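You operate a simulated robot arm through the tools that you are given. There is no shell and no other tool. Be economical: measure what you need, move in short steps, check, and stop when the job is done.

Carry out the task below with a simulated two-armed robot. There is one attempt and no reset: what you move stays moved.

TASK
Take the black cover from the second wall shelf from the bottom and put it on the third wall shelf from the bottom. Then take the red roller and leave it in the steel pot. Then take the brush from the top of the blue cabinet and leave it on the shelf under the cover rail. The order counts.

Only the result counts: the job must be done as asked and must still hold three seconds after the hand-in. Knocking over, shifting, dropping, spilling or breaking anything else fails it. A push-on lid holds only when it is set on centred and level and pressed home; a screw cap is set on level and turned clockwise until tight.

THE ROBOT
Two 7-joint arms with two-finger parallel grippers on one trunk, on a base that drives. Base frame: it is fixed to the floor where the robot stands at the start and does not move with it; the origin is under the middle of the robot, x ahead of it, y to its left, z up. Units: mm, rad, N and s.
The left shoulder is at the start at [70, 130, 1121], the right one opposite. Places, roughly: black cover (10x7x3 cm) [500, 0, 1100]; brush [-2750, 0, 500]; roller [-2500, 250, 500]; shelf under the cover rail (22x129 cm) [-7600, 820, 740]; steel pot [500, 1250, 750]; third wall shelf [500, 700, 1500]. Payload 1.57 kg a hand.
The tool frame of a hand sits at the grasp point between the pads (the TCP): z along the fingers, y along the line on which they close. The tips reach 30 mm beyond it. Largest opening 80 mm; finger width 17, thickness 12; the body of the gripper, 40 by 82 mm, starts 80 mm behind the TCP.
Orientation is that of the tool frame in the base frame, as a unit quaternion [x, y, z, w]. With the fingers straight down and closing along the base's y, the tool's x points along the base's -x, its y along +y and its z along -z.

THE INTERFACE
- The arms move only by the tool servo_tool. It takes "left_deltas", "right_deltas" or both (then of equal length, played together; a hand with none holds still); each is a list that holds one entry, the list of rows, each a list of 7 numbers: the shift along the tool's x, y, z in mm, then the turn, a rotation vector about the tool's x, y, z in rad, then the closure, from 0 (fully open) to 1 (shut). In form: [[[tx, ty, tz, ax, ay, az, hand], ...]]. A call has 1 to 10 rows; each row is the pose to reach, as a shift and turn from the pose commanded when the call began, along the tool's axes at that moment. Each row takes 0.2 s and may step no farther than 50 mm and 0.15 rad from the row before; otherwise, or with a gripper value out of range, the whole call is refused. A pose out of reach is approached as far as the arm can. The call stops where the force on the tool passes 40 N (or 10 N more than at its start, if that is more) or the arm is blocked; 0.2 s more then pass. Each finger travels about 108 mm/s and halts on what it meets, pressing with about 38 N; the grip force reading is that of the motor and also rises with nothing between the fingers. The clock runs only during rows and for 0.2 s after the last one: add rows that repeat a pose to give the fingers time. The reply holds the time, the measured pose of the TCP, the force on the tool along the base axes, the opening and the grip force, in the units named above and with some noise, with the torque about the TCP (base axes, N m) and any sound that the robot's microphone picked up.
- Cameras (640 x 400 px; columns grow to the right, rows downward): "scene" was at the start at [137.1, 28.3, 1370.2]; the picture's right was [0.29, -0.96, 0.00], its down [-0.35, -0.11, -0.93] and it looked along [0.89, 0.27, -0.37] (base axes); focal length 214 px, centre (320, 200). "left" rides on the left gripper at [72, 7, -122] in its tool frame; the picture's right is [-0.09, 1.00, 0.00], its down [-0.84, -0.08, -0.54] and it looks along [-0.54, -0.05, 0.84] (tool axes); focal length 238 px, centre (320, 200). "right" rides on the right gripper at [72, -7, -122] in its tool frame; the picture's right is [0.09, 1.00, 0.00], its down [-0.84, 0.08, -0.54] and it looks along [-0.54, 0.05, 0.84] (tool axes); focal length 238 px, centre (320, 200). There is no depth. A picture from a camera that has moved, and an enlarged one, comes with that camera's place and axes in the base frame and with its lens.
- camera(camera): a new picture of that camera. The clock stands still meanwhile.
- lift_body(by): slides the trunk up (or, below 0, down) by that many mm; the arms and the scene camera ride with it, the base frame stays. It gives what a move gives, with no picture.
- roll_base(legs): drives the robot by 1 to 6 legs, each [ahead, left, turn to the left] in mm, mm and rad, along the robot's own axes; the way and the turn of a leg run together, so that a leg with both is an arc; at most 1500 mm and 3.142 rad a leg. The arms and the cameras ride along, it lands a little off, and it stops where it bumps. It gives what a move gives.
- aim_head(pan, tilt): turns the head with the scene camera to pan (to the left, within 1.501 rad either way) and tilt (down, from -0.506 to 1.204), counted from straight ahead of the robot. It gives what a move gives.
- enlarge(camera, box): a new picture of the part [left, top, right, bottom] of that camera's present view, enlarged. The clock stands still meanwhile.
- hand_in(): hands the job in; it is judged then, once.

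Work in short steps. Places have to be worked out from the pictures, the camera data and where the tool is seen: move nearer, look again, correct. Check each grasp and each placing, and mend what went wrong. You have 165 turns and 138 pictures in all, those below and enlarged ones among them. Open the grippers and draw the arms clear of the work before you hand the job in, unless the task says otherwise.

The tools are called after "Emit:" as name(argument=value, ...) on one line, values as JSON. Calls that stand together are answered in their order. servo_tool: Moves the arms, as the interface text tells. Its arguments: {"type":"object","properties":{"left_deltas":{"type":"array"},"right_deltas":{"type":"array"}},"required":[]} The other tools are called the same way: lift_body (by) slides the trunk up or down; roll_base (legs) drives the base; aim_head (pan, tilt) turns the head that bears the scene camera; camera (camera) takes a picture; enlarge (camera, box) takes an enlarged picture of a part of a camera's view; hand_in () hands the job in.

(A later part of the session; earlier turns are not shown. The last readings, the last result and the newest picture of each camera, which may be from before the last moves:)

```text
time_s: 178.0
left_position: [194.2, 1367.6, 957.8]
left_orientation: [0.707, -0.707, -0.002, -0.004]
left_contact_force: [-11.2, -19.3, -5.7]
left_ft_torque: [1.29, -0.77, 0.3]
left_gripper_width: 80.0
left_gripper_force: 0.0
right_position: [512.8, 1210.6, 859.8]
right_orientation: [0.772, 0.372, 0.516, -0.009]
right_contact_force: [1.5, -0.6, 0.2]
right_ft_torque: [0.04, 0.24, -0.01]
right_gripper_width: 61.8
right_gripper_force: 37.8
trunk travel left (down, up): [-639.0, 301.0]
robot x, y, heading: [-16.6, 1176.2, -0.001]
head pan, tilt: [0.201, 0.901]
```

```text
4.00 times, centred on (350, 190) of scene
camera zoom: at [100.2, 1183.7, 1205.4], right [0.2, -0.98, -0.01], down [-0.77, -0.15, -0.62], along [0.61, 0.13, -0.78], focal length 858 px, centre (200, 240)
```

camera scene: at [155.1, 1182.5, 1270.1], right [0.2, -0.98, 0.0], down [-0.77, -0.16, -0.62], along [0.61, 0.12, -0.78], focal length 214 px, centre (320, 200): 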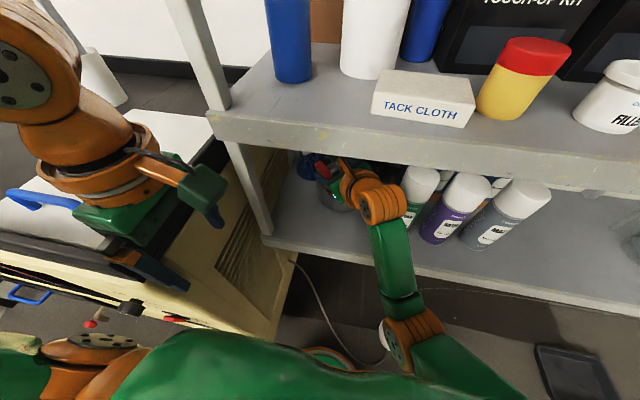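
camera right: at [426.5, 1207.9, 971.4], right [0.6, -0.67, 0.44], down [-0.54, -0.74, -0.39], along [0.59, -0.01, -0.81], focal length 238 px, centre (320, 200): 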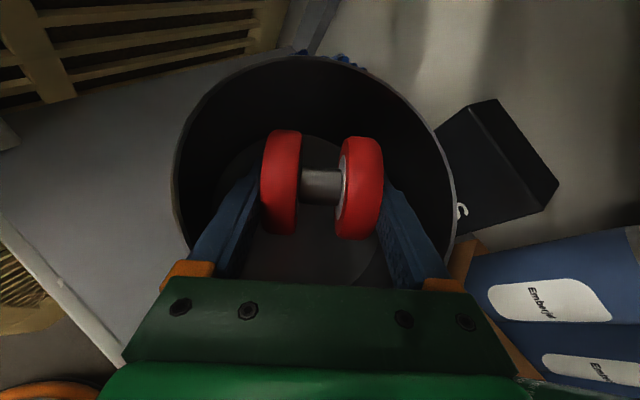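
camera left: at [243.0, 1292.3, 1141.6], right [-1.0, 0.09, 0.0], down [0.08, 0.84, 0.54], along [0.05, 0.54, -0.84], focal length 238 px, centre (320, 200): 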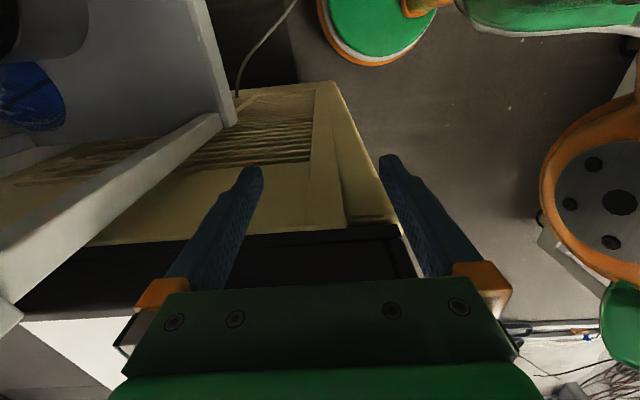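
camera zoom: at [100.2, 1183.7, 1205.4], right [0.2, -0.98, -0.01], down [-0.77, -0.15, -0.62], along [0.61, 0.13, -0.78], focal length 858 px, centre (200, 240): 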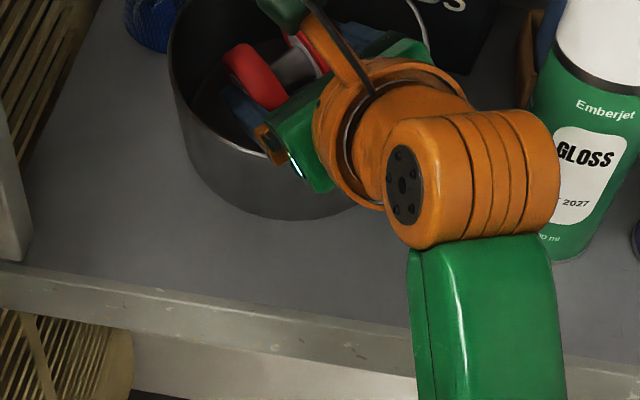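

The pot came back about 35 mm; about 29 more to go. The left hand reads a side force, so I check its camera first.

Emit:
camera(camera="left")

Emit:
aim_head(pan=0.9, tilt=0.8)

Emit:
camera(camera="scene")

```text
49 pictures are left
camera left: at [188.3, 1294.6, 1078.1], right [-1.0, 0.09, 0.0], down [0.08, 0.83, 0.55], along [0.05, 0.55, -0.84], focal length 238 px, centre (320, 200)
```

left: 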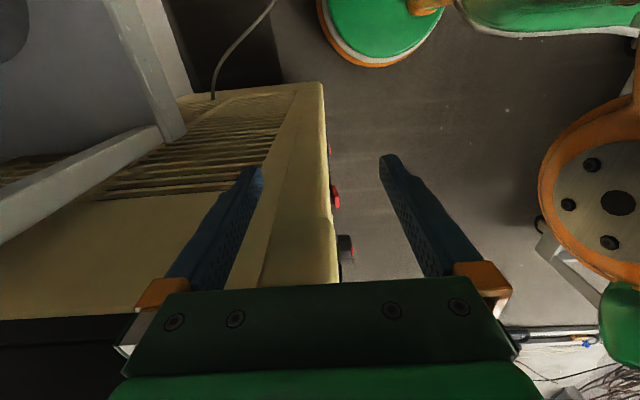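

```text
time_s: 179.0
left_position: [194.6, 1367.0, 957.7]
left_orientation: [-0.707, 0.707, 0.001, 0.003]
left_contact_force: [-4.2, -19.8, -4.4]
left_ft_torque: [1.44, -0.3, 0.04]
left_gripper_width: 80.1
left_gripper_force: 0.0
right_position: [515.1, 1206.7, 859.7]
right_orientation: [0.772, 0.373, 0.515, -0.003]
right_contact_force: [-1.0, 1.7, 8.7]
right_ft_torque: [0.04, 0.73, -0.12]
right_gripper_width: 61.4
right_gripper_force: 37.7
trunk travel left (down, up): [-639.0, 301.0]
robot x, y, heading: [-16.2, 1176.8, -0.001]
head pan, tilt: [0.901, 0.799]
```

```text
48 pictures are left
camera scene: at [76.4, 1231.9, 1213.7], right [0.78, -0.62, 0.0], down [-0.44, -0.56, -0.7], along [0.44, 0.55, -0.71], focal length 214 px, centre (320, 200)
```

scene: 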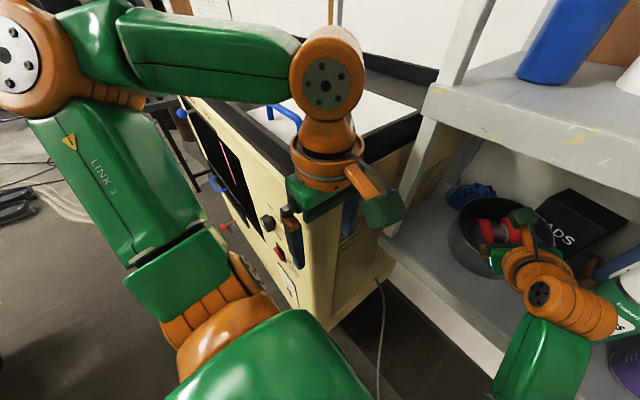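

The left hand is pressing the yellow machine's side. I move it 50 mm to the right, away from it.

Emit:
servo_tool(left_deltas=[[[15, 0, 0, 0, 0, 0, 0], [35, 0, 0, 0, 0, 0, 0], [55, 0, 0, 0, 0, 0, 0], [55, 0, -40, 0, 0, 0, 0]]])

Emit:
enlarge(camera="scene", box=[420, 160, 600, 272])

```text
time_s: 180.0
left_position: [198.4, 1319.3, 995.2]
left_orientation: [0.707, -0.707, 0.0, 0.001]
left_contact_force: [0.8, 0.4, 0.5]
left_ft_torque: [-0.03, -0.02, -0.01]
left_gripper_width: 80.1
left_gripper_force: 0.1
right_position: [517.6, 1212.6, 857.9]
right_orientation: [0.774, 0.373, 0.512, 0.0]
right_contact_force: [0.6, -0.2, 2.8]
right_ft_torque: [0.0, 0.35, 0.0]
right_gripper_width: 61.7
right_gripper_force: 37.7
trunk travel left (down, up): [-639.0, 301.0]
robot x, y, heading: [-19.9, 1174.1, -0.0]
head pan, tilt: [0.901, 0.799]
```

```text
3.56 times, centred on (510, 216) of scene
camera zoom: at [79.9, 1240.6, 1213.0], right [0.78, -0.62, 0.0], down [-0.45, -0.56, -0.7], along [0.43, 0.55, -0.72], focal length 763 px, centre (-356, 143)
```

zoom: 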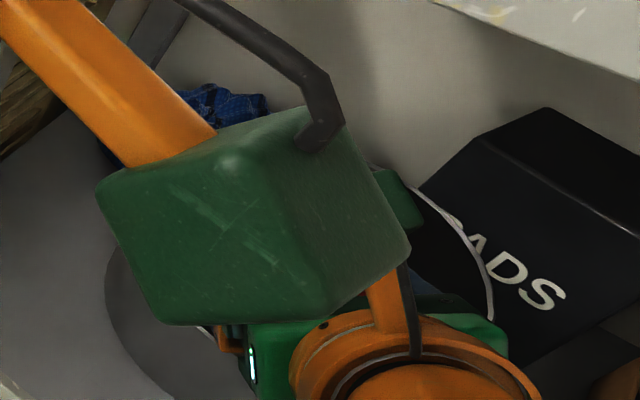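

Clear now. I back up another 30 mm (and 8 left) to bring the pot home.

Emit:
roll_base(legs=[[-30, 8, 0]])

Emit:
aim_head(pan=0.2, tilt=0.9)

Emit:
enlarge(camera="scene", box=[240, 110, 440, 235])

Emit:
camera(camera="right")

```text
time_s: 180.9
left_position: [165.7, 1327.1, 996.2]
left_orientation: [0.707, -0.707, 0.001, 0.001]
left_contact_force: [0.2, 0.9, -0.1]
left_ft_torque: [-0.03, 0.02, -0.01]
left_gripper_width: 80.1
left_gripper_force: 0.0
right_position: [485.4, 1221.0, 858.5]
right_orientation: [0.772, 0.374, 0.515, 0.0]
right_contact_force: [1.3, 0.7, 14.1]
right_ft_torque: [-0.04, 1.24, -0.06]
right_gripper_width: 61.7
right_gripper_force: 38.1
trunk travel left (down, up): [-639.0, 301.0]
robot x, y, heading: [-47.2, 1186.3, 0.001]
head pan, tilt: [0.901, 0.799]
```

```text
time_s: 181.9
left_position: [166.3, 1325.8, 996.2]
left_orientation: [0.708, -0.707, 0.0, 0.0]
left_contact_force: [-0.1, 0.1, 0.7]
left_ft_torque: [0.0, 0.02, -0.01]
left_gripper_width: 79.8
left_gripper_force: 0.0
right_position: [486.5, 1219.1, 859.3]
right_orientation: [0.773, 0.373, 0.514, 0.003]
right_contact_force: [2.3, -0.3, 11.9]
right_ft_torque: [-0.19, 1.12, -0.1]
right_gripper_width: 61.4
right_gripper_force: 38.4
trunk travel left (down, up): [-639.0, 301.0]
robot x, y, heading: [-45.8, 1183.6, 0.0]
head pan, tilt: [0.201, 0.901]
```

```text
3.20 times, centred on (340, 172) of scene
camera zoom: at [71.4, 1200.2, 1205.4], right [0.2, -0.98, 0.0], down [-0.77, -0.16, -0.62], along [0.61, 0.13, -0.78], focal length 686 px, centre (256, 288)
```

zoom: 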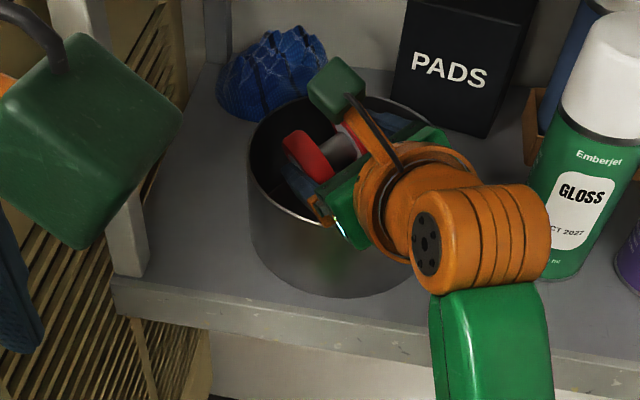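

```text
45 pictures are left
camera right: at [399.3, 1218.8, 970.2], right [0.59, -0.67, 0.46], down [-0.55, -0.75, -0.38], along [0.59, -0.03, -0.8], focal length 238 px, centre (320, 200)
```

right: 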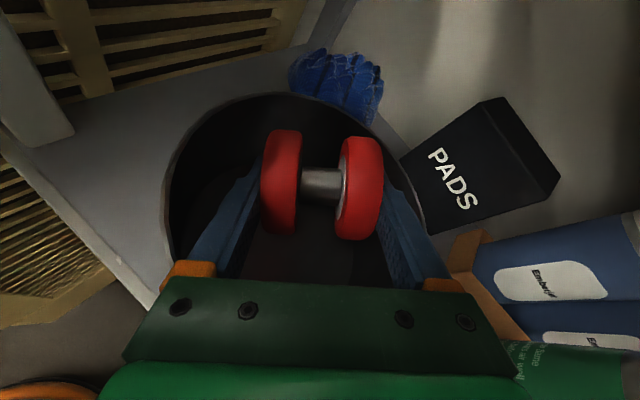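

The pot is slightly overshot (~28 mm too near the edge) — I'll nudge it back afterwards. First I release the roller inside it.

Emit:
servo_tool(right_deltas=[[[0, 0, 0, 0, 0, 0, 0.7], [0, 0, 0, 0, 0, 0, 0.1], [0, 0, 0, 0, 0, 0, 0.1], [0, 0, 0, 0, 0, 0, 0.1]]])

Emit:
camera(camera="right")

```text
time_s: 182.9
left_position: [166.2, 1325.9, 995.0]
left_orientation: [0.707, -0.707, 0.0, 0.0]
left_contact_force: [0.3, -0.2, -0.6]
left_ft_torque: [0.02, 0.03, 0.02]
left_gripper_width: 80.0
left_gripper_force: 0.1
right_position: [485.5, 1219.2, 859.0]
right_orientation: [0.772, 0.373, 0.514, 0.003]
right_contact_force: [5.1, -1.4, 17.8]
right_ft_torque: [-0.01, 1.39, 0.02]
right_gripper_width: 65.0
right_gripper_force: 0.2
trunk travel left (down, up): [-639.0, 301.0]
robot x, y, heading: [-47.3, 1187.0, 0.001]
head pan, tilt: [0.201, 0.901]
```

```text
44 pictures are left
camera right: at [398.9, 1218.2, 970.4], right [0.59, -0.67, 0.46], down [-0.55, -0.75, -0.38], along [0.59, -0.03, -0.8], focal length 238 px, centre (320, 200)
```

right: 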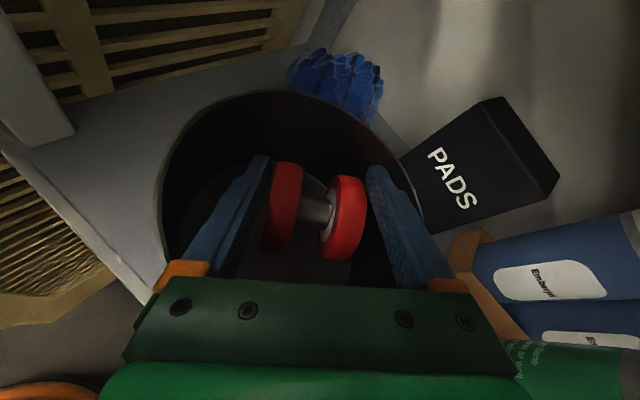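

The roller sits in the pot. I raise the trunk 55 mm to clear the rim, then back out.

Emit:
lift_body(by=55)

Emit:
roll_base(legs=[[-180, 0, 0]])

Emit:
camera(camera="scene")

```text
time_s: 183.9
left_position: [167.5, 1326.9, 1049.8]
left_orientation: [0.707, -0.707, -0.001, 0.001]
left_contact_force: [0.1, -0.7, 0.0]
left_ft_torque: [0.01, -0.01, 0.03]
left_gripper_width: 80.0
left_gripper_force: 0.1
right_position: [487.4, 1220.0, 910.9]
right_orientation: [0.773, 0.374, 0.512, 0.001]
right_contact_force: [-0.9, -0.3, 0.1]
right_ft_torque: [0.0, -0.01, 0.02]
right_gripper_width: 72.1
right_gripper_force: 0.0
trunk travel left (down, up): [-694.0, 246.0]
robot x, y, heading: [-48.4, 1182.2, 0.003]
head pan, tilt: [0.201, 0.901]
```

```text
time_s: 185.4
left_position: [-12.3, 1327.3, 1050.1]
left_orientation: [0.708, -0.706, -0.001, 0.003]
left_contact_force: [-0.1, 0.1, -0.2]
left_ft_torque: [-0.02, -0.03, -0.01]
left_gripper_width: 80.0
left_gripper_force: 0.1
right_position: [307.5, 1219.6, 910.2]
right_orientation: [0.774, 0.375, 0.511, 0.002]
right_contact_force: [-0.7, 0.7, 0.0]
right_ft_torque: [-0.01, 0.01, -0.02]
right_gripper_width: 72.2
right_gripper_force: 0.0
trunk travel left (down, up): [-694.0, 246.0]
robot x, y, heading: [-231.1, 1185.1, 0.004]
head pan, tilt: [0.201, 0.901]
```

```text
43 pictures are left
camera scene: at [-105.8, 1200.4, 1259.9], right [0.2, -0.98, 0.0], down [-0.77, -0.16, -0.62], along [0.61, 0.13, -0.78], focal length 214 px, centre (320, 200)
```

scene: 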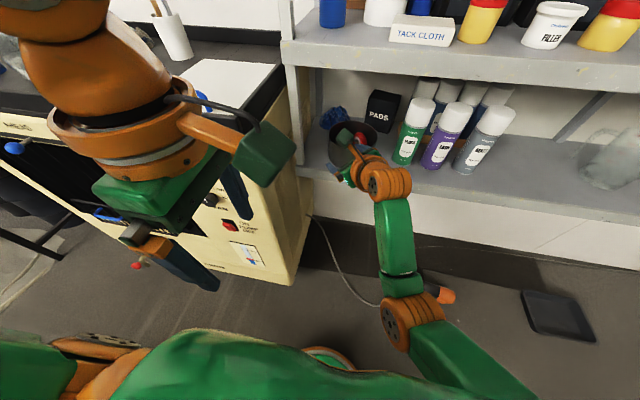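

I re-measure the pot location before nudging it.

Emit:
servo_tool(right_deltas=[[[0, 0, 0, 0, 0, 0, 0.6], [0, 0, 0, 0, 0, 0, 1], [0, 0, 0, 0, 0, 0, 1], [0, 0, 0, 0, 0, 0, 1]]])

Emit:
roll_base(legs=[[-80, -100, 0]])

Emit:
aim_head(pan=0.25, tilt=0.7)

Emit:
enlarge(camera="scene", box=[250, 100, 410, 200])

```text
time_s: 186.4
left_position: [-12.6, 1327.2, 1049.4]
left_orientation: [0.708, -0.706, -0.001, 0.002]
left_contact_force: [-0.5, -0.7, 0.6]
left_ft_torque: [0.04, -0.04, -0.03]
left_gripper_width: 80.0
left_gripper_force: 0.0
right_position: [306.7, 1220.1, 910.8]
right_orientation: [0.773, 0.375, 0.511, 0.002]
right_contact_force: [0.9, -0.6, 0.1]
right_ft_torque: [0.0, 0.02, 0.02]
right_gripper_width: 0.0
right_gripper_force: 21.6
trunk travel left (down, up): [-694.0, 246.0]
robot x, y, heading: [-230.9, 1181.1, 0.0]
head pan, tilt: [0.201, 0.901]
```

```text
time_s: 187.7
left_position: [-90.4, 1227.1, 1050.0]
left_orientation: [0.708, -0.706, -0.001, 0.001]
left_contact_force: [0.7, 0.5, -0.5]
left_ft_torque: [0.02, 0.0, 0.01]
left_gripper_width: 80.0
left_gripper_force: 0.0
right_position: [229.0, 1120.8, 910.9]
right_orientation: [0.773, 0.374, 0.512, 0.003]
right_contact_force: [-0.7, 0.8, 0.7]
right_ft_torque: [-0.02, 0.0, -0.01]
right_gripper_width: 0.1
right_gripper_force: 21.4
trunk travel left (down, up): [-694.0, 246.0]
robot x, y, heading: [-305.3, 1080.6, 0.009]
head pan, tilt: [0.201, 0.901]
```

```text
time_s: 188.4
left_position: [-91.3, 1226.1, 1050.4]
left_orientation: [0.709, -0.706, 0.001, 0.002]
left_contact_force: [-0.2, 0.2, 1.4]
left_ft_torque: [0.0, 0.01, -0.03]
left_gripper_width: 79.9
left_gripper_force: 0.0
right_position: [229.8, 1118.9, 912.4]
right_orientation: [0.773, 0.374, 0.513, 0.002]
right_contact_force: [-0.7, -0.1, 0.0]
right_ft_torque: [-0.05, -0.03, 0.03]
right_gripper_width: 0.0
right_gripper_force: 21.5
trunk travel left (down, up): [-694.0, 246.0]
robot x, y, heading: [-311.9, 1084.9, 0.004]
head pan, tilt: [0.25, 0.7]
```

```text
4.00 times, centred on (330, 150) of scene
camera zoom: at [-177.0, 1105.8, 1276.2], right [0.25, -0.97, 0.0], down [-0.62, -0.16, -0.76], along [0.74, 0.19, -0.64], focal length 858 px, centre (280, 400)
```

zoom: 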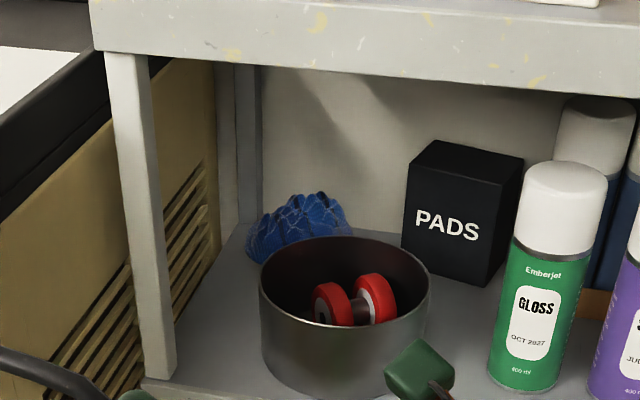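

The red roller is well inside the pot. Pot centre ≈(489,1213); I want it about 30 mm further back. I lower the closed hand and approach its front wall.

Emit:
lift_body(by=-85)

Emit:
roll_base(legs=[[0, 78, 0], [135, 0, 0]])

Emit:
camera(camera="right")

Emit:
enlarge(camera="scene", box=[260, 100, 420, 200])

```text
time_s: 189.6
left_position: [-91.3, 1227.3, 964.6]
left_orientation: [0.708, -0.706, -0.001, 0.001]
left_contact_force: [-0.2, 1.2, -0.1]
left_ft_torque: [-0.06, 0.02, -0.03]
left_gripper_width: 80.2
left_gripper_force: 0.0
right_position: [229.8, 1119.6, 827.5]
right_orientation: [0.773, 0.374, 0.513, 0.002]
right_contact_force: [0.3, 0.3, -0.4]
right_ft_torque: [0.02, -0.04, 0.04]
right_gripper_width: 0.0
right_gripper_force: 20.6
trunk travel left (down, up): [-609.0, 331.0]
robot x, y, heading: [-305.4, 1082.0, 0.004]
head pan, tilt: [0.25, 0.7]
```

```text
time_s: 191.6
left_position: [40.7, 1305.9, 965.2]
left_orientation: [0.71, -0.705, 0.0, 0.001]
left_contact_force: [-0.2, 0.0, -0.6]
left_ft_torque: [0.02, -0.03, 0.0]
left_gripper_width: 80.1
left_gripper_force: 0.2
right_position: [360.8, 1199.3, 827.4]
right_orientation: [0.772, 0.376, 0.512, 0.001]
right_contact_force: [0.4, 0.6, -0.3]
right_ft_torque: [-0.03, 0.02, -0.01]
right_gripper_width: 0.3
right_gripper_force: 21.4
trunk travel left (down, up): [-609.0, 331.0]
robot x, y, heading: [-175.4, 1157.9, 0.006]
head pan, tilt: [0.25, 0.7]
```

```text
41 pictures are left
camera right: at [274.6, 1199.1, 938.7], right [0.59, -0.66, 0.46], down [-0.55, -0.75, -0.37], along [0.59, -0.03, -0.81], focal length 238 px, centre (320, 200)
```

right: 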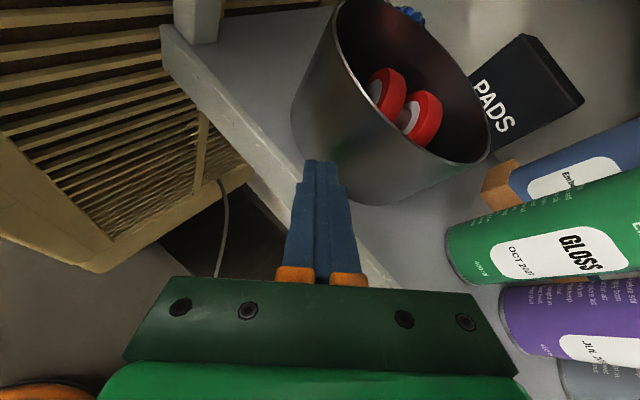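

```text
4.00 times, centred on (340, 150) of scene
camera zoom: at [-44.8, 1185.0, 1191.3], right [0.25, -0.97, 0.0], down [-0.62, -0.16, -0.77], along [0.74, 0.19, -0.64], focal length 858 px, centre (240, 400)
```

zoom: 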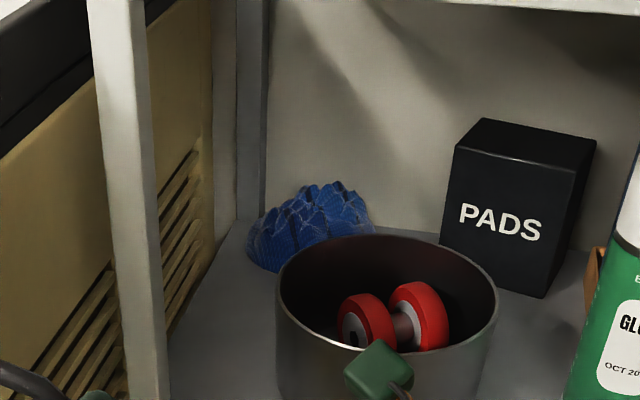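

The tip is aligned with the pot's front wall, ~25 mm away. I drive 40 mm and check.

Emit:
roll_base(legs=[[42, 4, 0]])

Emit:
camera(camera="right")

```text
time_s: 192.5
left_position: [82.2, 1308.9, 965.3]
left_orientation: [0.709, -0.705, 0.0, 0.001]
left_contact_force: [0.1, -0.2, 0.3]
left_ft_torque: [0.0, -0.03, 0.0]
left_gripper_width: 80.0
left_gripper_force: 0.0
right_position: [403.5, 1202.8, 827.5]
right_orientation: [0.772, 0.375, 0.513, 0.002]
right_contact_force: [-0.1, 1.0, 0.1]
right_ft_torque: [0.0, 0.02, -0.01]
right_gripper_width: 0.0
right_gripper_force: 21.2
trunk travel left (down, up): [-609.0, 331.0]
robot x, y, heading: [-131.5, 1164.2, 0.007]
head pan, tilt: [0.25, 0.7]
```

```text
39 pictures are left
camera right: at [316.6, 1202.5, 939.1], right [0.59, -0.66, 0.46], down [-0.55, -0.75, -0.37], along [0.59, -0.03, -0.81], focal length 238 px, centre (320, 200)
```

right: 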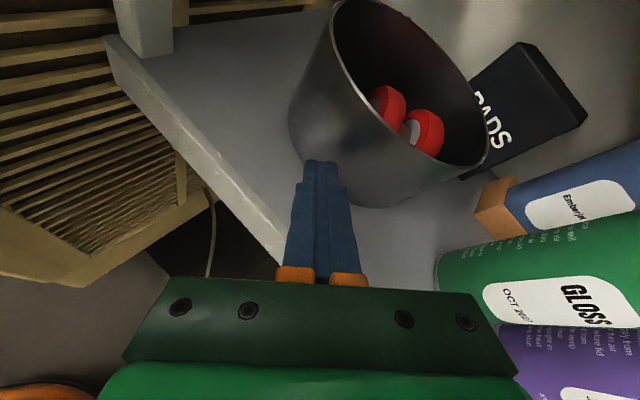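

The pot moved with the tip, so contact began earlier. I back off a little and measure.

Emit:
roll_base(legs=[[-150, -110, 0]])

Emit:
enlarge(camera="scene", box=[230, 90, 430, 215])

```text
time_s: 194.0
left_position: [-64.5, 1200.4, 965.7]
left_orientation: [0.71, -0.704, 0.0, 0.002]
left_contact_force: [0.6, 0.2, 0.2]
left_ft_torque: [0.01, 0.0, 0.02]
left_gripper_width: 80.1
left_gripper_force: 0.0
right_position: [255.7, 1094.1, 826.9]
right_orientation: [0.772, 0.376, 0.512, 0.002]
right_contact_force: [-0.4, -0.2, -0.7]
right_ft_torque: [-0.02, 0.01, -0.01]
right_gripper_width: 0.0
right_gripper_force: 21.1
trunk travel left (down, up): [-609.0, 331.0]
robot x, y, heading: [-279.5, 1056.7, 0.008]
head pan, tilt: [0.25, 0.7]
```

```text
3.20 times, centred on (330, 152) of scene
camera zoom: at [-150.2, 1079.5, 1191.2], right [0.25, -0.97, 0.0], down [-0.62, -0.16, -0.76], along [0.74, 0.19, -0.64], focal length 686 px, centre (288, 352)
```

zoom: 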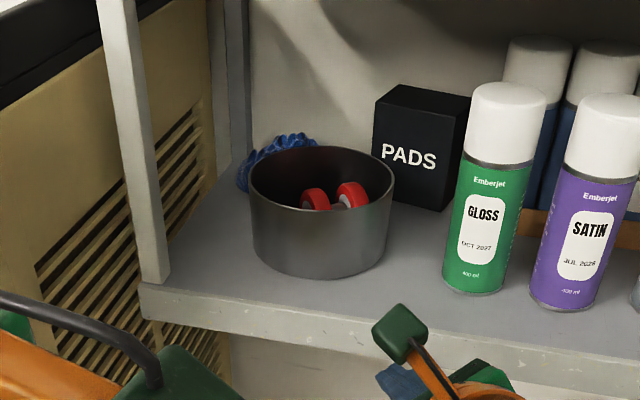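

The pot is back within a few mm of its start, with the roller inside. Now the brush: I open and fold the right arm back to its compact left-pointing posture.

Emit:
roll_base(legs=[[-150, -100, 0]])

Emit:
servo_tool(right_deltas=[[[3.6, -12.3, -20, 0.129, -0.019, -0.043, 0.5], [7.1, -24.6, -40, 0.259, -0.039, -0.086, 0.5], [10.7, -36.9, -60, 0.388, -0.058, -0.129, 0.5], [14.3, -49, -80, 0.517, -0.078, -0.171, 0.5], [17.9, -61.4, -100, 0.646, -0.097, -0.214, 0.5], [21.4, -73.7, -120, 0.776, -0.117, -0.257, 0.5], [25, -86, -140, 0.905, -0.136, -0.3, 0.5]]])

Emit:
aim_head(pan=0.0, tilt=0.7)

Emit:
camera(camera="scene")

```text
time_s: 195.5
left_position: [-214.1, 1098.6, 965.0]
left_orientation: [0.709, -0.705, -0.001, 0.002]
left_contact_force: [-1.1, -0.4, 0.6]
left_ft_torque: [-0.01, -0.02, -0.02]
left_gripper_width: 80.0
left_gripper_force: 0.0
right_position: [106.7, 991.6, 825.4]
right_orientation: [0.772, 0.376, 0.512, 0.002]
right_contact_force: [-0.2, 0.3, 0.6]
right_ft_torque: [0.02, 0.02, -0.01]
right_gripper_width: 0.3
right_gripper_force: 21.2
trunk travel left (down, up): [-609.0, 331.0]
robot x, y, heading: [-428.8, 952.2, 0.007]
head pan, tilt: [0.25, 0.7]
```

```text
time_s: 197.1
left_position: [-215.7, 1098.1, 965.0]
left_orientation: [0.709, -0.705, 0.0, 0.002]
left_contact_force: [-0.4, 0.5, -1.2]
left_ft_torque: [0.0, -0.01, 0.02]
left_gripper_width: 79.9
left_gripper_force: 0.1
right_position: [-50.0, 1014.9, 878.8]
right_orientation: [0.665, 0.668, 0.239, -0.236]
right_contact_force: [0.0, -0.6, -0.1]
right_ft_torque: [-0.02, -0.03, -0.03]
right_gripper_width: 40.0
right_gripper_force: 0.1
trunk travel left (down, up): [-609.0, 331.0]
robot x, y, heading: [-434.4, 953.5, 0.009]
head pan, tilt: [0.25, 0.7]
```

```text
time_s: 197.9
left_position: [-214.2, 1097.5, 964.8]
left_orientation: [0.709, -0.705, -0.001, 0.002]
left_contact_force: [0.1, -0.3, 0.1]
left_ft_torque: [0.01, 0.01, -0.02]
left_gripper_width: 80.2
left_gripper_force: 0.1
right_position: [-49.2, 1015.3, 879.1]
right_orientation: [0.665, 0.667, 0.24, -0.236]
right_contact_force: [0.3, 0.1, -0.9]
right_ft_torque: [-0.01, 0.04, -0.02]
right_gripper_width: 40.0
right_gripper_force: 0.0
trunk travel left (down, up): [-609.0, 331.0]
robot x, y, heading: [-431.8, 951.5, 0.008]
head pan, tilt: [0.0, 0.7]
```

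```text
37 pictures are left
camera scene: at [-297.2, 956.2, 1191.2], right [0.01, -1.0, 0.0], down [-0.64, -0.01, -0.76], along [0.76, 0.01, -0.64], focal length 214 px, centre (320, 200)
```

scene: 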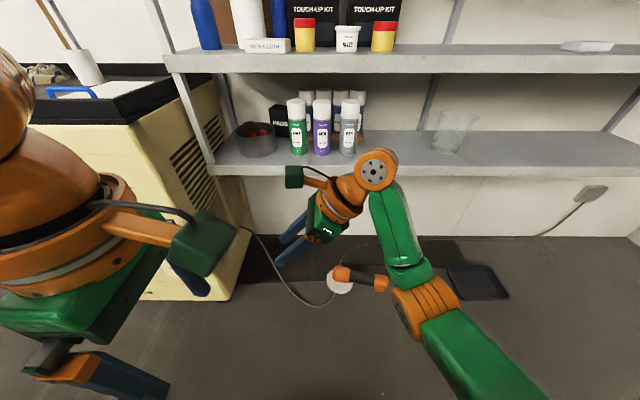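

I drive back along the lane to the door side of the blue cabinet and face it.

Emit:
roll_base(legs=[[0, -1500, 0], [0, 0, 1.57], [0, 0, 1.565], [1450, 0, 0], [740, 0, 0], [0, 0, -1.57]])

Emit:
aim_head(pan=0.2, tilt=0.9)

Emit:
camera(camera="scene")

```text
time_s: 227.3
left_position: [-2799.6, -205.6, 965.1]
left_orientation: [1.0, -0.023, 0.001, 0.002]
left_contact_force: [0.1, 0.8, 0.6]
left_ft_torque: [0.02, 0.01, -0.01]
left_gripper_width: 79.9
left_gripper_force: 0.0
right_position: [-2707.8, -45.7, 879.1]
right_orientation: [0.023, 0.942, 0.011, -0.336]
right_contact_force: [-0.3, -1.3, 0.1]
right_ft_torque: [0.0, 0.02, 0.02]
right_gripper_width: 40.1
right_gripper_force: 0.1
trunk travel left (down, up): [-609.0, 331.0]
robot x, y, heading: [-2668.2, -428.6, 1.528]
head pan, tilt: [0.0, 0.7]
```

```text
time_s: 228.0
left_position: [-2799.3, -206.0, 965.0]
left_orientation: [1.0, -0.023, 0.001, 0.002]
left_contact_force: [-0.2, 0.1, 0.2]
left_ft_torque: [-0.02, -0.02, -0.01]
left_gripper_width: 79.9
left_gripper_force: 0.1
right_position: [-2707.1, -45.9, 880.1]
right_orientation: [0.023, 0.942, 0.012, -0.336]
right_contact_force: [0.3, -1.1, -0.1]
right_ft_torque: [0.01, -0.04, -0.01]
right_gripper_width: 40.1
right_gripper_force: 0.0
trunk travel left (down, up): [-609.0, 331.0]
robot x, y, heading: [-2666.9, -430.9, 1.523]
head pan, tilt: [0.201, 0.901]
```

```text
36 pictures are left
camera scene: at [-2677.9, -303.7, 1175.1], right [0.99, 0.15, 0.0], down [0.12, -0.77, -0.62], along [-0.1, 0.61, -0.78], focal length 214 px, centre (320, 200)
```

scene: 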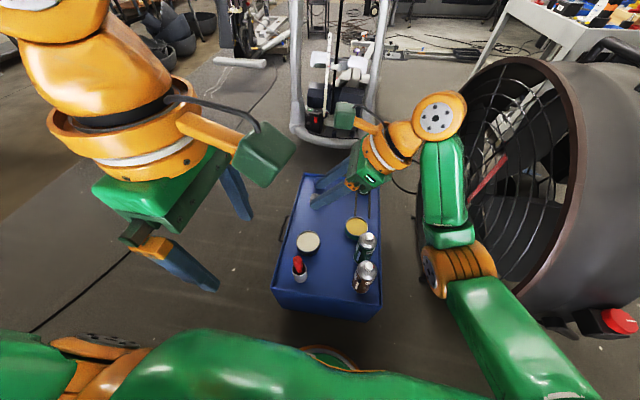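

Robot is at (-2667,-431). I drive 90 mm closer and turn the left hand back to its natural yaw.

Emit:
roll_base(legs=[[90, 0, 0]])

Emit:
servo_tool(left_deltas=[[[0, 0, 0, 0, 0, 0.15, 0], [0, 0, 0, 0, 0, 0.3, 0], [0, 0, 0, 0, 0, 0.45, 0], [0, 0, 0, 0, 0, 0.6, 0], [0, 0, 0, 0, 0, 0.75, 0], [0, 0, 0, 0, 0, 0.9, 0], [0, 0, 0, 0, 0, 1.05, 0], [0, 0, 0, 0, 0, 1.2, 0], [0, 0, 0, 0, 0, 1.35, 0], [0, 0, 0, 0, 0, 1.5, 0]]])

Emit:
camera(camera="left")

```text
time_s: 229.1
left_position: [-2794.9, -115.5, 964.2]
left_orientation: [1.0, -0.023, 0.0, 0.001]
left_contact_force: [-1.0, 0.7, -0.2]
left_ft_torque: [-0.02, 0.0, 0.01]
left_gripper_width: 80.0
left_gripper_force: 0.1
right_position: [-2702.8, 45.7, 879.5]
right_orientation: [0.023, 0.942, 0.012, -0.335]
right_contact_force: [0.1, 0.0, -0.1]
right_ft_torque: [0.01, 0.04, -0.03]
right_gripper_width: 40.2
right_gripper_force: 0.0
trunk travel left (down, up): [-609.0, 331.0]
robot x, y, heading: [-2661.7, -338.8, 1.527]
head pan, tilt: [0.201, 0.901]
```

```text
time_s: 231.3
left_position: [-2795.9, -114.8, 965.5]
left_orientation: [0.715, -0.699, 0.001, 0.002]
left_contact_force: [-0.3, 0.2, -0.2]
left_ft_torque: [0.03, 0.02, 0.01]
left_gripper_width: 80.0
left_gripper_force: 0.1
right_position: [-2702.7, 46.1, 879.5]
right_orientation: [0.023, 0.941, 0.011, -0.336]
right_contact_force: [-0.2, -0.2, 0.7]
right_ft_torque: [-0.01, -0.02, 0.01]
right_gripper_width: 39.9
right_gripper_force: 0.0
trunk travel left (down, up): [-609.0, 331.0]
robot x, y, heading: [-2664.4, -338.0, 1.524]
head pan, tilt: [0.201, 0.901]
```

```text
35 pictures are left
camera left: at [-2800.0, -186.3, 1086.1], right [-1.0, 0.07, 0.0], down [0.06, 0.84, 0.54], along [0.04, 0.54, -0.84], focal length 238 px, centre (320, 200)
```

left: 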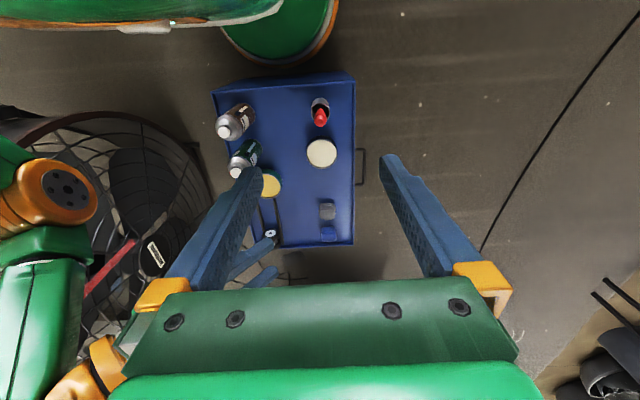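

I zoom in on the cup with the brush.

Emit:
enlarge(camera="left", box=[280, 70, 376, 130])

Emit:
enlarge(camera="scene", box=[260, 230, 404, 320])

```text
6.67 times, centred on (328, 100) of left
camera zoom: at [-2800.0, -186.3, 1086.1], right [-1.0, 0.07, 0.0], down [0.06, 0.84, 0.54], along [0.04, 0.54, -0.84], focal length 1589 px, centre (267, 867)
```

zoom: 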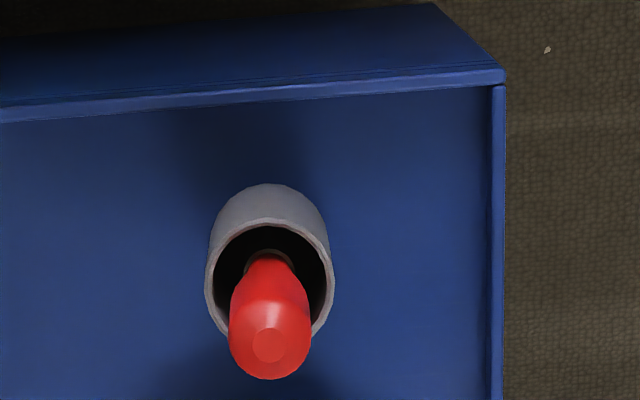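

```text
4.44 times, centred on (332, 275) of scene
camera zoom: at [-2674.0, -211.9, 1175.0], right [0.99, 0.16, 0.0], down [0.12, -0.77, -0.62], along [-0.1, 0.61, -0.78], focal length 953 px, centre (267, -133)
```

zoom: 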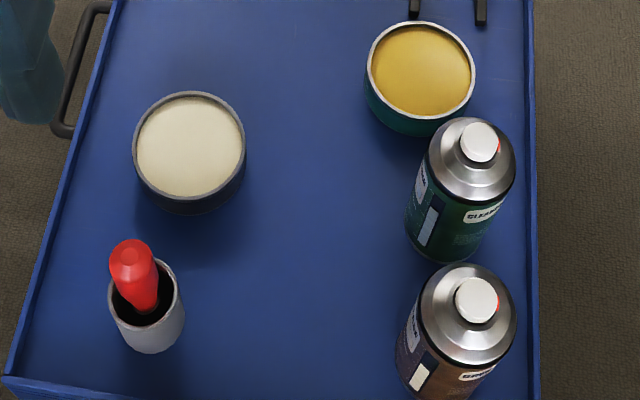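

Stereo: handle top at (-2790,-46,546), cup rim z≈462. I move the left hand over the handle and lift the right hand out of the way.

Emit:
servo_tool(right_deltas=[[[22.1, -15.4, -28.3, 0, 0, 0, 0.5], [44.2, -30.8, -56.6, 0, 0, 0, 0.5], [66.3, -46.2, -84.9, 0, 0, 0, 0.5], [88.4, -61.6, -113.2, 0, 0, 0, 0.5], [110.5, -77, -141.5, 0, 0, 0, 0.5], [132.6, -92.4, -169.8, 0, 0, 0, 0.5], [154.6, -108, -198, 0, 0, 0, 0.5]]], left_deltas=[[[-20, -2, 0, 0, 0, 0, 0], [-40, -4, 0, 0, 0, 0, 0], [-60, -6, 0, 0, 0, 0, 0], [-69, -7.5, 0, 0, 0, 0, 0], [-69, -7.5, 0, 0, 0, 0, 0], [-69, -7.5, 0, 0, 0, 0, 0], [-69, -7.5, 0, 0, 0, 0, 0]]])

Emit:
lift_body(by=-300)

Emit:
camera(camera="left")

Emit:
camera(camera="scene")

```text
time_s: 232.9
left_position: [-2790.2, -45.4, 964.9]
left_orientation: [0.716, -0.698, 0.002, -0.001]
left_contact_force: [0.0, -0.8, -1.4]
left_ft_torque: [-0.04, 0.01, 0.0]
left_gripper_width: 79.8
left_gripper_force: 0.1
right_position: [-2705.5, -63.5, 1130.6]
right_orientation: [0.022, 0.942, 0.012, -0.335]
right_contact_force: [0.1, -0.6, -0.4]
right_ft_torque: [0.02, 0.04, 0.01]
right_gripper_width: 39.6
right_gripper_force: 0.0
right hand out of reach, approached as far as the arm can: row 4, 5
trunk travel left (down, up): [-609.0, 331.0]
robot x, y, heading: [-2662.5, -338.5, 1.527]
head pan, tilt: [0.201, 0.901]
```

```text
time_s: 235.9
left_position: [-2787.8, -45.9, 664.7]
left_orientation: [0.716, -0.698, 0.002, 0.001]
left_contact_force: [-0.2, 0.6, 0.2]
left_ft_torque: [-0.02, -0.02, 0.01]
left_gripper_width: 79.9
left_gripper_force: 0.0
right_position: [-2704.5, -64.2, 831.2]
right_orientation: [0.022, 0.942, 0.012, -0.335]
right_contact_force: [-0.6, 0.4, 0.4]
right_ft_torque: [0.04, 0.02, 0.01]
right_gripper_width: 40.0
right_gripper_force: 0.0
trunk travel left (down, up): [-309.0, 631.0]
robot x, y, heading: [-2660.4, -337.9, 1.525]
head pan, tilt: [0.201, 0.901]
```

```text
32 pictures are left
camera left: at [-2793.4, -117.2, 785.9], right [-1.0, 0.07, 0.0], down [0.06, 0.84, 0.54], along [0.04, 0.54, -0.84], focal length 238 px, centre (320, 200)
```

left: 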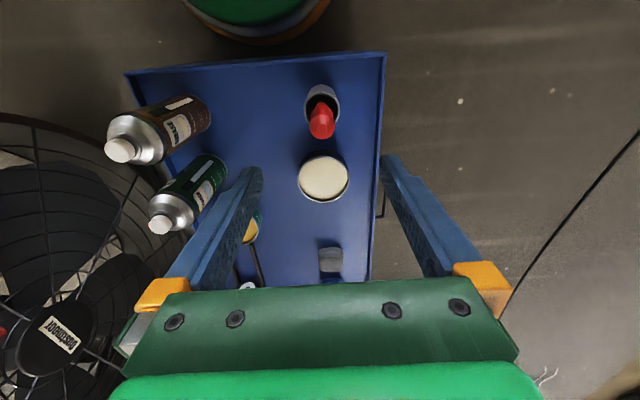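

```text
31 pictures are left
camera scene: at [-2673.9, -212.1, 875.1], right [0.99, 0.16, 0.0], down [0.12, -0.77, -0.62], along [-0.1, 0.61, -0.78], focal length 214 px, centre (320, 200)
```

scene: 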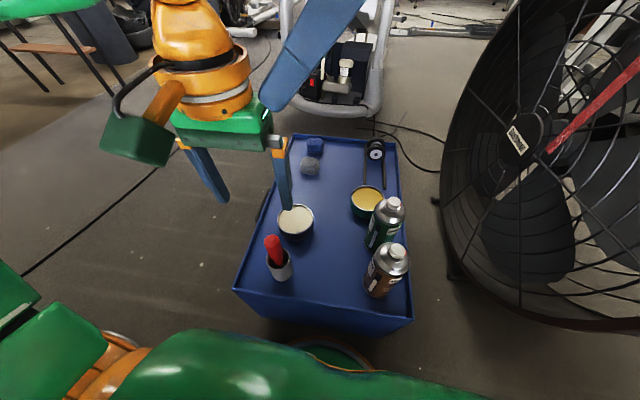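

Handle at (-2789,-51). I shift 5 mm back and lower the trunk 145 mm around the handle.

Emit:
servo_tool(left_deltas=[[[5, 1, 0, 0, 0, 0, 0]]])

Emit:
lift_body(by=-90)

Emit:
camera(camera="left")

```text
time_s: 236.3
left_position: [-2789.4, -51.3, 664.9]
left_orientation: [0.716, -0.698, 0.002, 0.0]
left_contact_force: [-1.1, -0.4, -0.4]
left_ft_torque: [-0.01, 0.01, -0.03]
left_gripper_width: 80.1
left_gripper_force: 0.1
right_position: [-2703.1, -64.1, 830.9]
right_orientation: [0.023, 0.942, 0.012, -0.336]
right_contact_force: [-0.9, -0.5, 0.2]
right_ft_torque: [-0.02, 0.02, -0.03]
right_gripper_width: 40.3
right_gripper_force: 0.1
trunk travel left (down, up): [-309.0, 631.0]
robot x, y, heading: [-2662.1, -337.8, 1.525]
head pan, tilt: [0.201, 0.901]
```

```text
time_s: 237.6
left_position: [-2790.1, -49.5, 574.0]
left_orientation: [0.716, -0.698, 0.002, 0.0]
left_contact_force: [-0.4, -0.7, -0.6]
left_ft_torque: [-0.03, 0.03, -0.03]
left_gripper_width: 80.0
left_gripper_force: 0.1
right_position: [-2703.8, -65.2, 740.9]
right_orientation: [0.023, 0.941, 0.012, -0.336]
right_contact_force: [-0.5, -1.1, 0.5]
right_ft_torque: [-0.02, 0.01, -0.02]
right_gripper_width: 40.0
right_gripper_force: 0.2
trunk travel left (down, up): [-219.0, 721.0]
robot x, y, heading: [-2659.7, -337.3, 1.529]
head pan, tilt: [0.201, 0.901]
```

```text
30 pictures are left
camera left: at [-2794.2, -122.3, 696.1], right [-1.0, 0.07, 0.0], down [0.06, 0.84, 0.54], along [0.04, 0.54, -0.84], focal length 238 px, centre (320, 200)
```

left: 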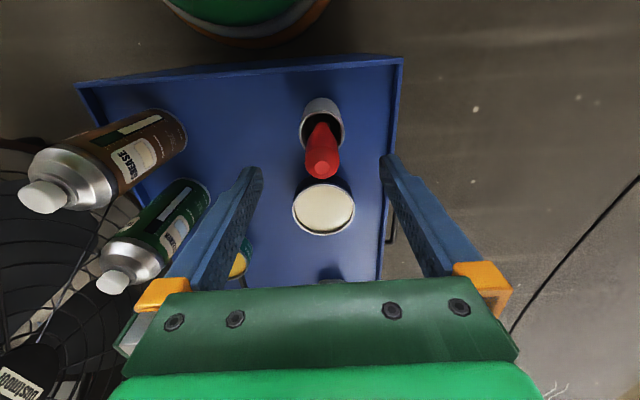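

Aligned. I lower 58 mm more and close on the handle.

Emit:
lift_body(by=-58)

Emit:
servo_tool(left_deltas=[[[0, 0, 0, 0, 0, 0, 0.4], [0, 0, 0, 0, 0, 0, 0.7], [0, 0, 0, 0, 0, 0, 1], [0, 0, 0, 0, 0, 0, 1], [0, 0, 0, 0, 0, 0, 1]]])

Emit:
camera(camera="left")

```text
time_s: 238.5
left_position: [-2789.9, -49.5, 516.8]
left_orientation: [0.716, -0.698, 0.002, 0.0]
left_contact_force: [0.7, -0.1, -0.5]
left_ft_torque: [0.02, 0.01, 0.02]
left_gripper_width: 79.9
left_gripper_force: 0.1
right_position: [-2703.6, -64.3, 683.2]
right_orientation: [0.024, 0.941, 0.012, -0.336]
right_contact_force: [0.1, -0.5, 0.8]
right_ft_torque: [0.0, 0.0, -0.03]
right_gripper_width: 39.9
right_gripper_force: 0.0
trunk travel left (down, up): [-161.0, 779.0]
robot x, y, heading: [-2658.5, -336.8, 1.525]
head pan, tilt: [0.201, 0.901]
```

```text
time_s: 239.7
left_position: [-2790.1, -50.9, 516.7]
left_orientation: [0.716, -0.698, 0.001, 0.001]
left_contact_force: [0.1, 0.2, 0.4]
left_ft_torque: [0.0, 0.08, 0.03]
left_gripper_width: 27.6
left_gripper_force: 37.9
right_position: [-2704.4, -63.5, 683.1]
right_orientation: [0.022, 0.942, 0.011, -0.335]
right_contact_force: [-0.2, -0.9, -0.4]
right_ft_torque: [-0.01, 0.01, 0.02]
right_gripper_width: 40.0
right_gripper_force: 0.1
trunk travel left (down, up): [-161.0, 779.0]
robot x, y, heading: [-2664.6, -336.4, 1.525]
head pan, tilt: [0.201, 0.901]
```

```text
29 pictures are left
camera left: at [-2794.2, -122.3, 638.2], right [-1.0, 0.07, 0.0], down [0.06, 0.84, 0.54], along [0.04, 0.54, -0.84], focal length 238 px, centre (320, 200)
```

left: 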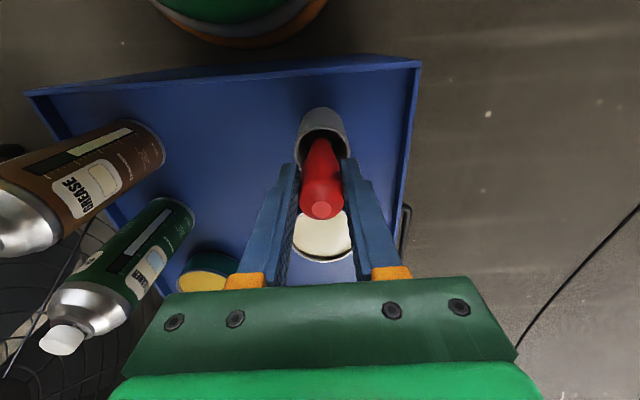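

Gripped at 27.6 mm. I raise the trunk straight up so the brush leaves the cup, and check the cup stays.

Emit:
lift_body(by=60)

Emit:
lift_body(by=240)

Emit:
camera(camera="left")

Emit:
camera(camera="scene")

```text
time_s: 240.7
left_position: [-2789.0, -50.7, 576.8]
left_orientation: [0.716, -0.699, 0.002, 0.0]
left_contact_force: [0.4, -0.4, -0.1]
left_ft_torque: [0.04, -0.01, -0.01]
left_gripper_width: 27.5
left_gripper_force: 37.9
right_position: [-2703.5, -63.8, 743.4]
right_orientation: [0.022, 0.942, 0.011, -0.336]
right_contact_force: [-0.8, 0.7, 0.5]
right_ft_torque: [-0.03, -0.01, -0.02]
right_gripper_width: 40.1
right_gripper_force: 0.0
trunk travel left (down, up): [-221.0, 719.0]
robot x, y, heading: [-2662.7, -338.9, 1.525]
head pan, tilt: [0.201, 0.901]
```

```text
time_s: 243.2
left_position: [-2789.3, -50.1, 816.6]
left_orientation: [0.716, -0.699, 0.001, 0.002]
left_contact_force: [0.6, -0.3, -0.8]
left_ft_torque: [0.01, 0.03, -0.01]
left_gripper_width: 27.2
left_gripper_force: 38.0
right_position: [-2703.3, -62.3, 984.1]
right_orientation: [0.022, 0.942, 0.011, -0.336]
right_contact_force: [0.3, 0.3, -0.3]
right_ft_torque: [0.03, 0.01, 0.0]
right_gripper_width: 40.0
right_gripper_force: 0.0
trunk travel left (down, up): [-461.0, 479.0]
robot x, y, heading: [-2661.2, -336.9, 1.527]
head pan, tilt: [0.201, 0.901]
```

```text
28 pictures are left
camera left: at [-2794.2, -122.0, 938.1], right [-1.0, 0.07, 0.0], down [0.06, 0.84, 0.54], along [0.04, 0.54, -0.84], focal length 238 px, centre (320, 200)
```

left: 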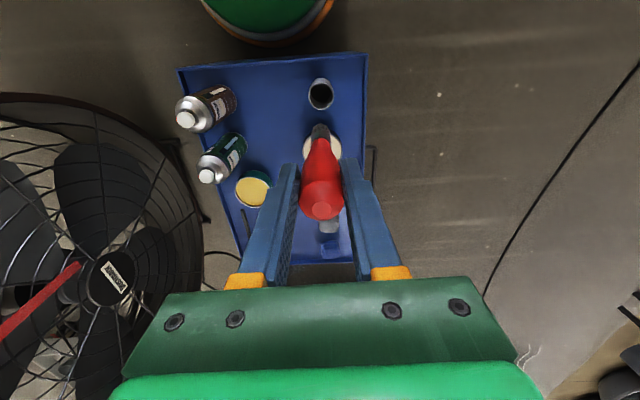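

```text
27 pictures are left
camera scene: at [-2673.9, -211.9, 1027.0], right [0.99, 0.16, 0.0], down [0.12, -0.77, -0.62], along [-0.1, 0.61, -0.78], focal length 214 px, centre (320, 200)
```

scene: 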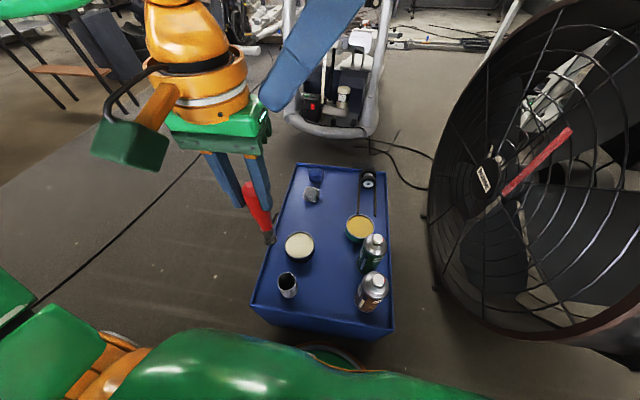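

The brush is out and the cup stands empty. I back away, turn to face the far (−x) end of the room and look.

Emit:
roll_base(legs=[[-150, 0, 0], [0, 0, 1.617]])

Emit:
lift_body(by=250)

Emit:
aim_head(pan=-0.1, tilt=0.25)

Emit:
camera(camera="scene")

```text
time_s: 248.6
left_position: [-2943.9, -640.6, 816.4]
left_orientation: [0.998, 0.058, 0.002, 0.0]
left_contact_force: [0.0, 0.6, -0.6]
left_ft_torque: [0.01, 0.01, 0.02]
left_gripper_width: 27.3
left_gripper_force: 37.3
right_position: [-2938.3, -553.5, 984.1]
right_orientation: [0.679, -0.652, 0.241, 0.236]
right_contact_force: [-0.1, 0.1, 0.6]
right_ft_torque: [0.01, 0.04, -0.03]
right_gripper_width: 40.2
right_gripper_force: 0.0
trunk travel left (down, up): [-461.0, 479.0]
robot x, y, heading: [-2671.3, -486.2, -3.092]
head pan, tilt: [0.201, 0.901]
```

```text
time_s: 251.2
left_position: [-2944.4, -640.4, 1066.9]
left_orientation: [0.998, 0.058, 0.002, -0.001]
left_contact_force: [-1.1, 0.0, -1.4]
left_ft_torque: [0.01, -0.04, 0.0]
left_gripper_width: 26.6
left_gripper_force: 37.5
right_position: [-2937.7, -553.8, 1233.8]
right_orientation: [0.68, -0.651, 0.242, 0.235]
right_contact_force: [0.1, -0.5, 1.2]
right_ft_torque: [0.01, 0.0, -0.03]
right_gripper_width: 39.9
right_gripper_force: 0.0
trunk travel left (down, up): [-711.0, 229.0]
robot x, y, heading: [-2668.4, -488.2, -3.097]
head pan, tilt: [0.201, 0.901]
```

```text
time_s: 252.2
left_position: [-2943.1, -640.7, 1066.9]
left_orientation: [0.998, 0.058, 0.002, -0.001]
left_contact_force: [-1.2, -0.8, -0.6]
left_ft_torque: [-0.01, -0.03, 0.0]
left_gripper_width: 27.0
left_gripper_force: 37.9
right_position: [-2938.4, -555.3, 1233.2]
right_orientation: [0.68, -0.652, 0.24, 0.235]
right_contact_force: [0.5, 0.0, -0.3]
right_ft_torque: [-0.03, 0.0, -0.01]
right_gripper_width: 39.8
right_gripper_force: 0.1
trunk travel left (down, up): [-711.0, 229.0]
robot x, y, heading: [-2671.4, -487.2, -3.094]
head pan, tilt: [-0.099, 0.25]
```

```text
26 pictures are left
camera scene: at [-2814.3, -484.2, 1334.0], right [0.05, 1.0, 0.0], down [0.25, -0.01, -0.97], along [-0.97, 0.05, -0.25], focal length 214 px, centre (320, 200)
```

scene: 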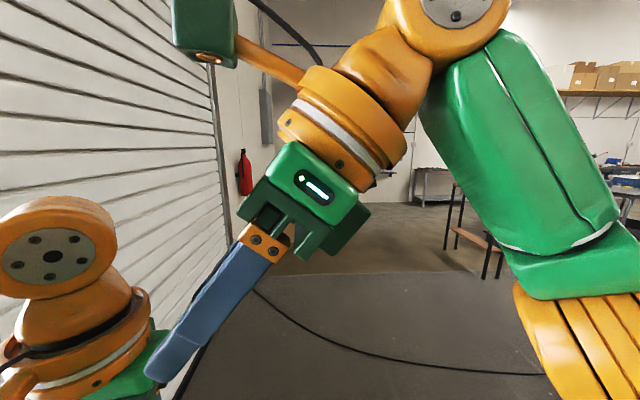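

The right arm blocks the view; I move it right and down.

Emit:
servo_tool(right_deltas=[[[-38.7, 0, -31.7, 0, 0, 0, 0.5], [-77.4, 0, -63.4, 0, 0, 0, 0.5], [-116, 0, -95, 0, 0, 0, 0.5], [-146, 0, -58, 0, 0, 0, 0.5], [-176, 0, -21, 0, 0, 0, 0.5], [-206, 0, 16, 0, 0, 0, 0.5], [-236, 0, 52, 0, 0, 0, 0.5]]])

Emit:
roll_base(legs=[[0, 0, -0.05], [1000, 0, 0]])

Emit:
camera(camera="scene")

```text
time_s: 253.8
left_position: [-2943.1, -640.8, 1067.5]
left_orientation: [0.998, 0.059, 0.002, 0.0]
left_contact_force: [0.3, -0.7, 0.1]
left_ft_torque: [0.01, -0.03, -0.02]
left_gripper_width: 26.9
left_gripper_force: 37.2
right_position: [-2943.4, -404.0, 1044.1]
right_orientation: [0.68, -0.651, 0.241, 0.234]
right_contact_force: [0.4, -0.8, 0.3]
right_ft_torque: [-0.02, 0.01, -0.01]
right_gripper_width: 40.0
right_gripper_force: 0.1
trunk travel left (down, up): [-711.0, 229.0]
robot x, y, heading: [-2667.8, -484.3, -3.095]
head pan, tilt: [-0.099, 0.25]
```

```text
time_s: 259.3
left_position: [-3929.1, -630.2, 1067.6]
left_orientation: [0.999, 0.038, 0.001, -0.001]
left_contact_force: [-0.5, -0.4, -0.1]
left_ft_torque: [0.0, 0.02, 0.02]
left_gripper_width: 26.8
left_gripper_force: 37.5
right_position: [-3917.8, -394.7, 1044.8]
right_orientation: [0.668, -0.665, 0.235, 0.239]
right_contact_force: [0.1, -0.4, -0.2]
right_ft_torque: [0.02, 0.01, 0.0]
right_gripper_width: 40.0
right_gripper_force: 0.0
trunk travel left (down, up): [-711.0, 229.0]
robot x, y, heading: [-3647.4, -487.7, -3.132]
head pan, tilt: [-0.099, 0.25]
```

```text
25 pictures are left
camera scene: at [-3792.8, -478.8, 1334.1], right [0.09, 1.0, 0.0], down [0.25, -0.02, -0.97], along [-0.96, 0.09, -0.25], focal length 214 px, centre (320, 200)
```

scene: 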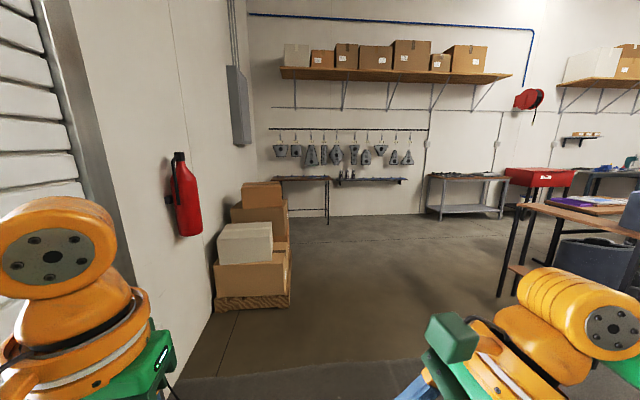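

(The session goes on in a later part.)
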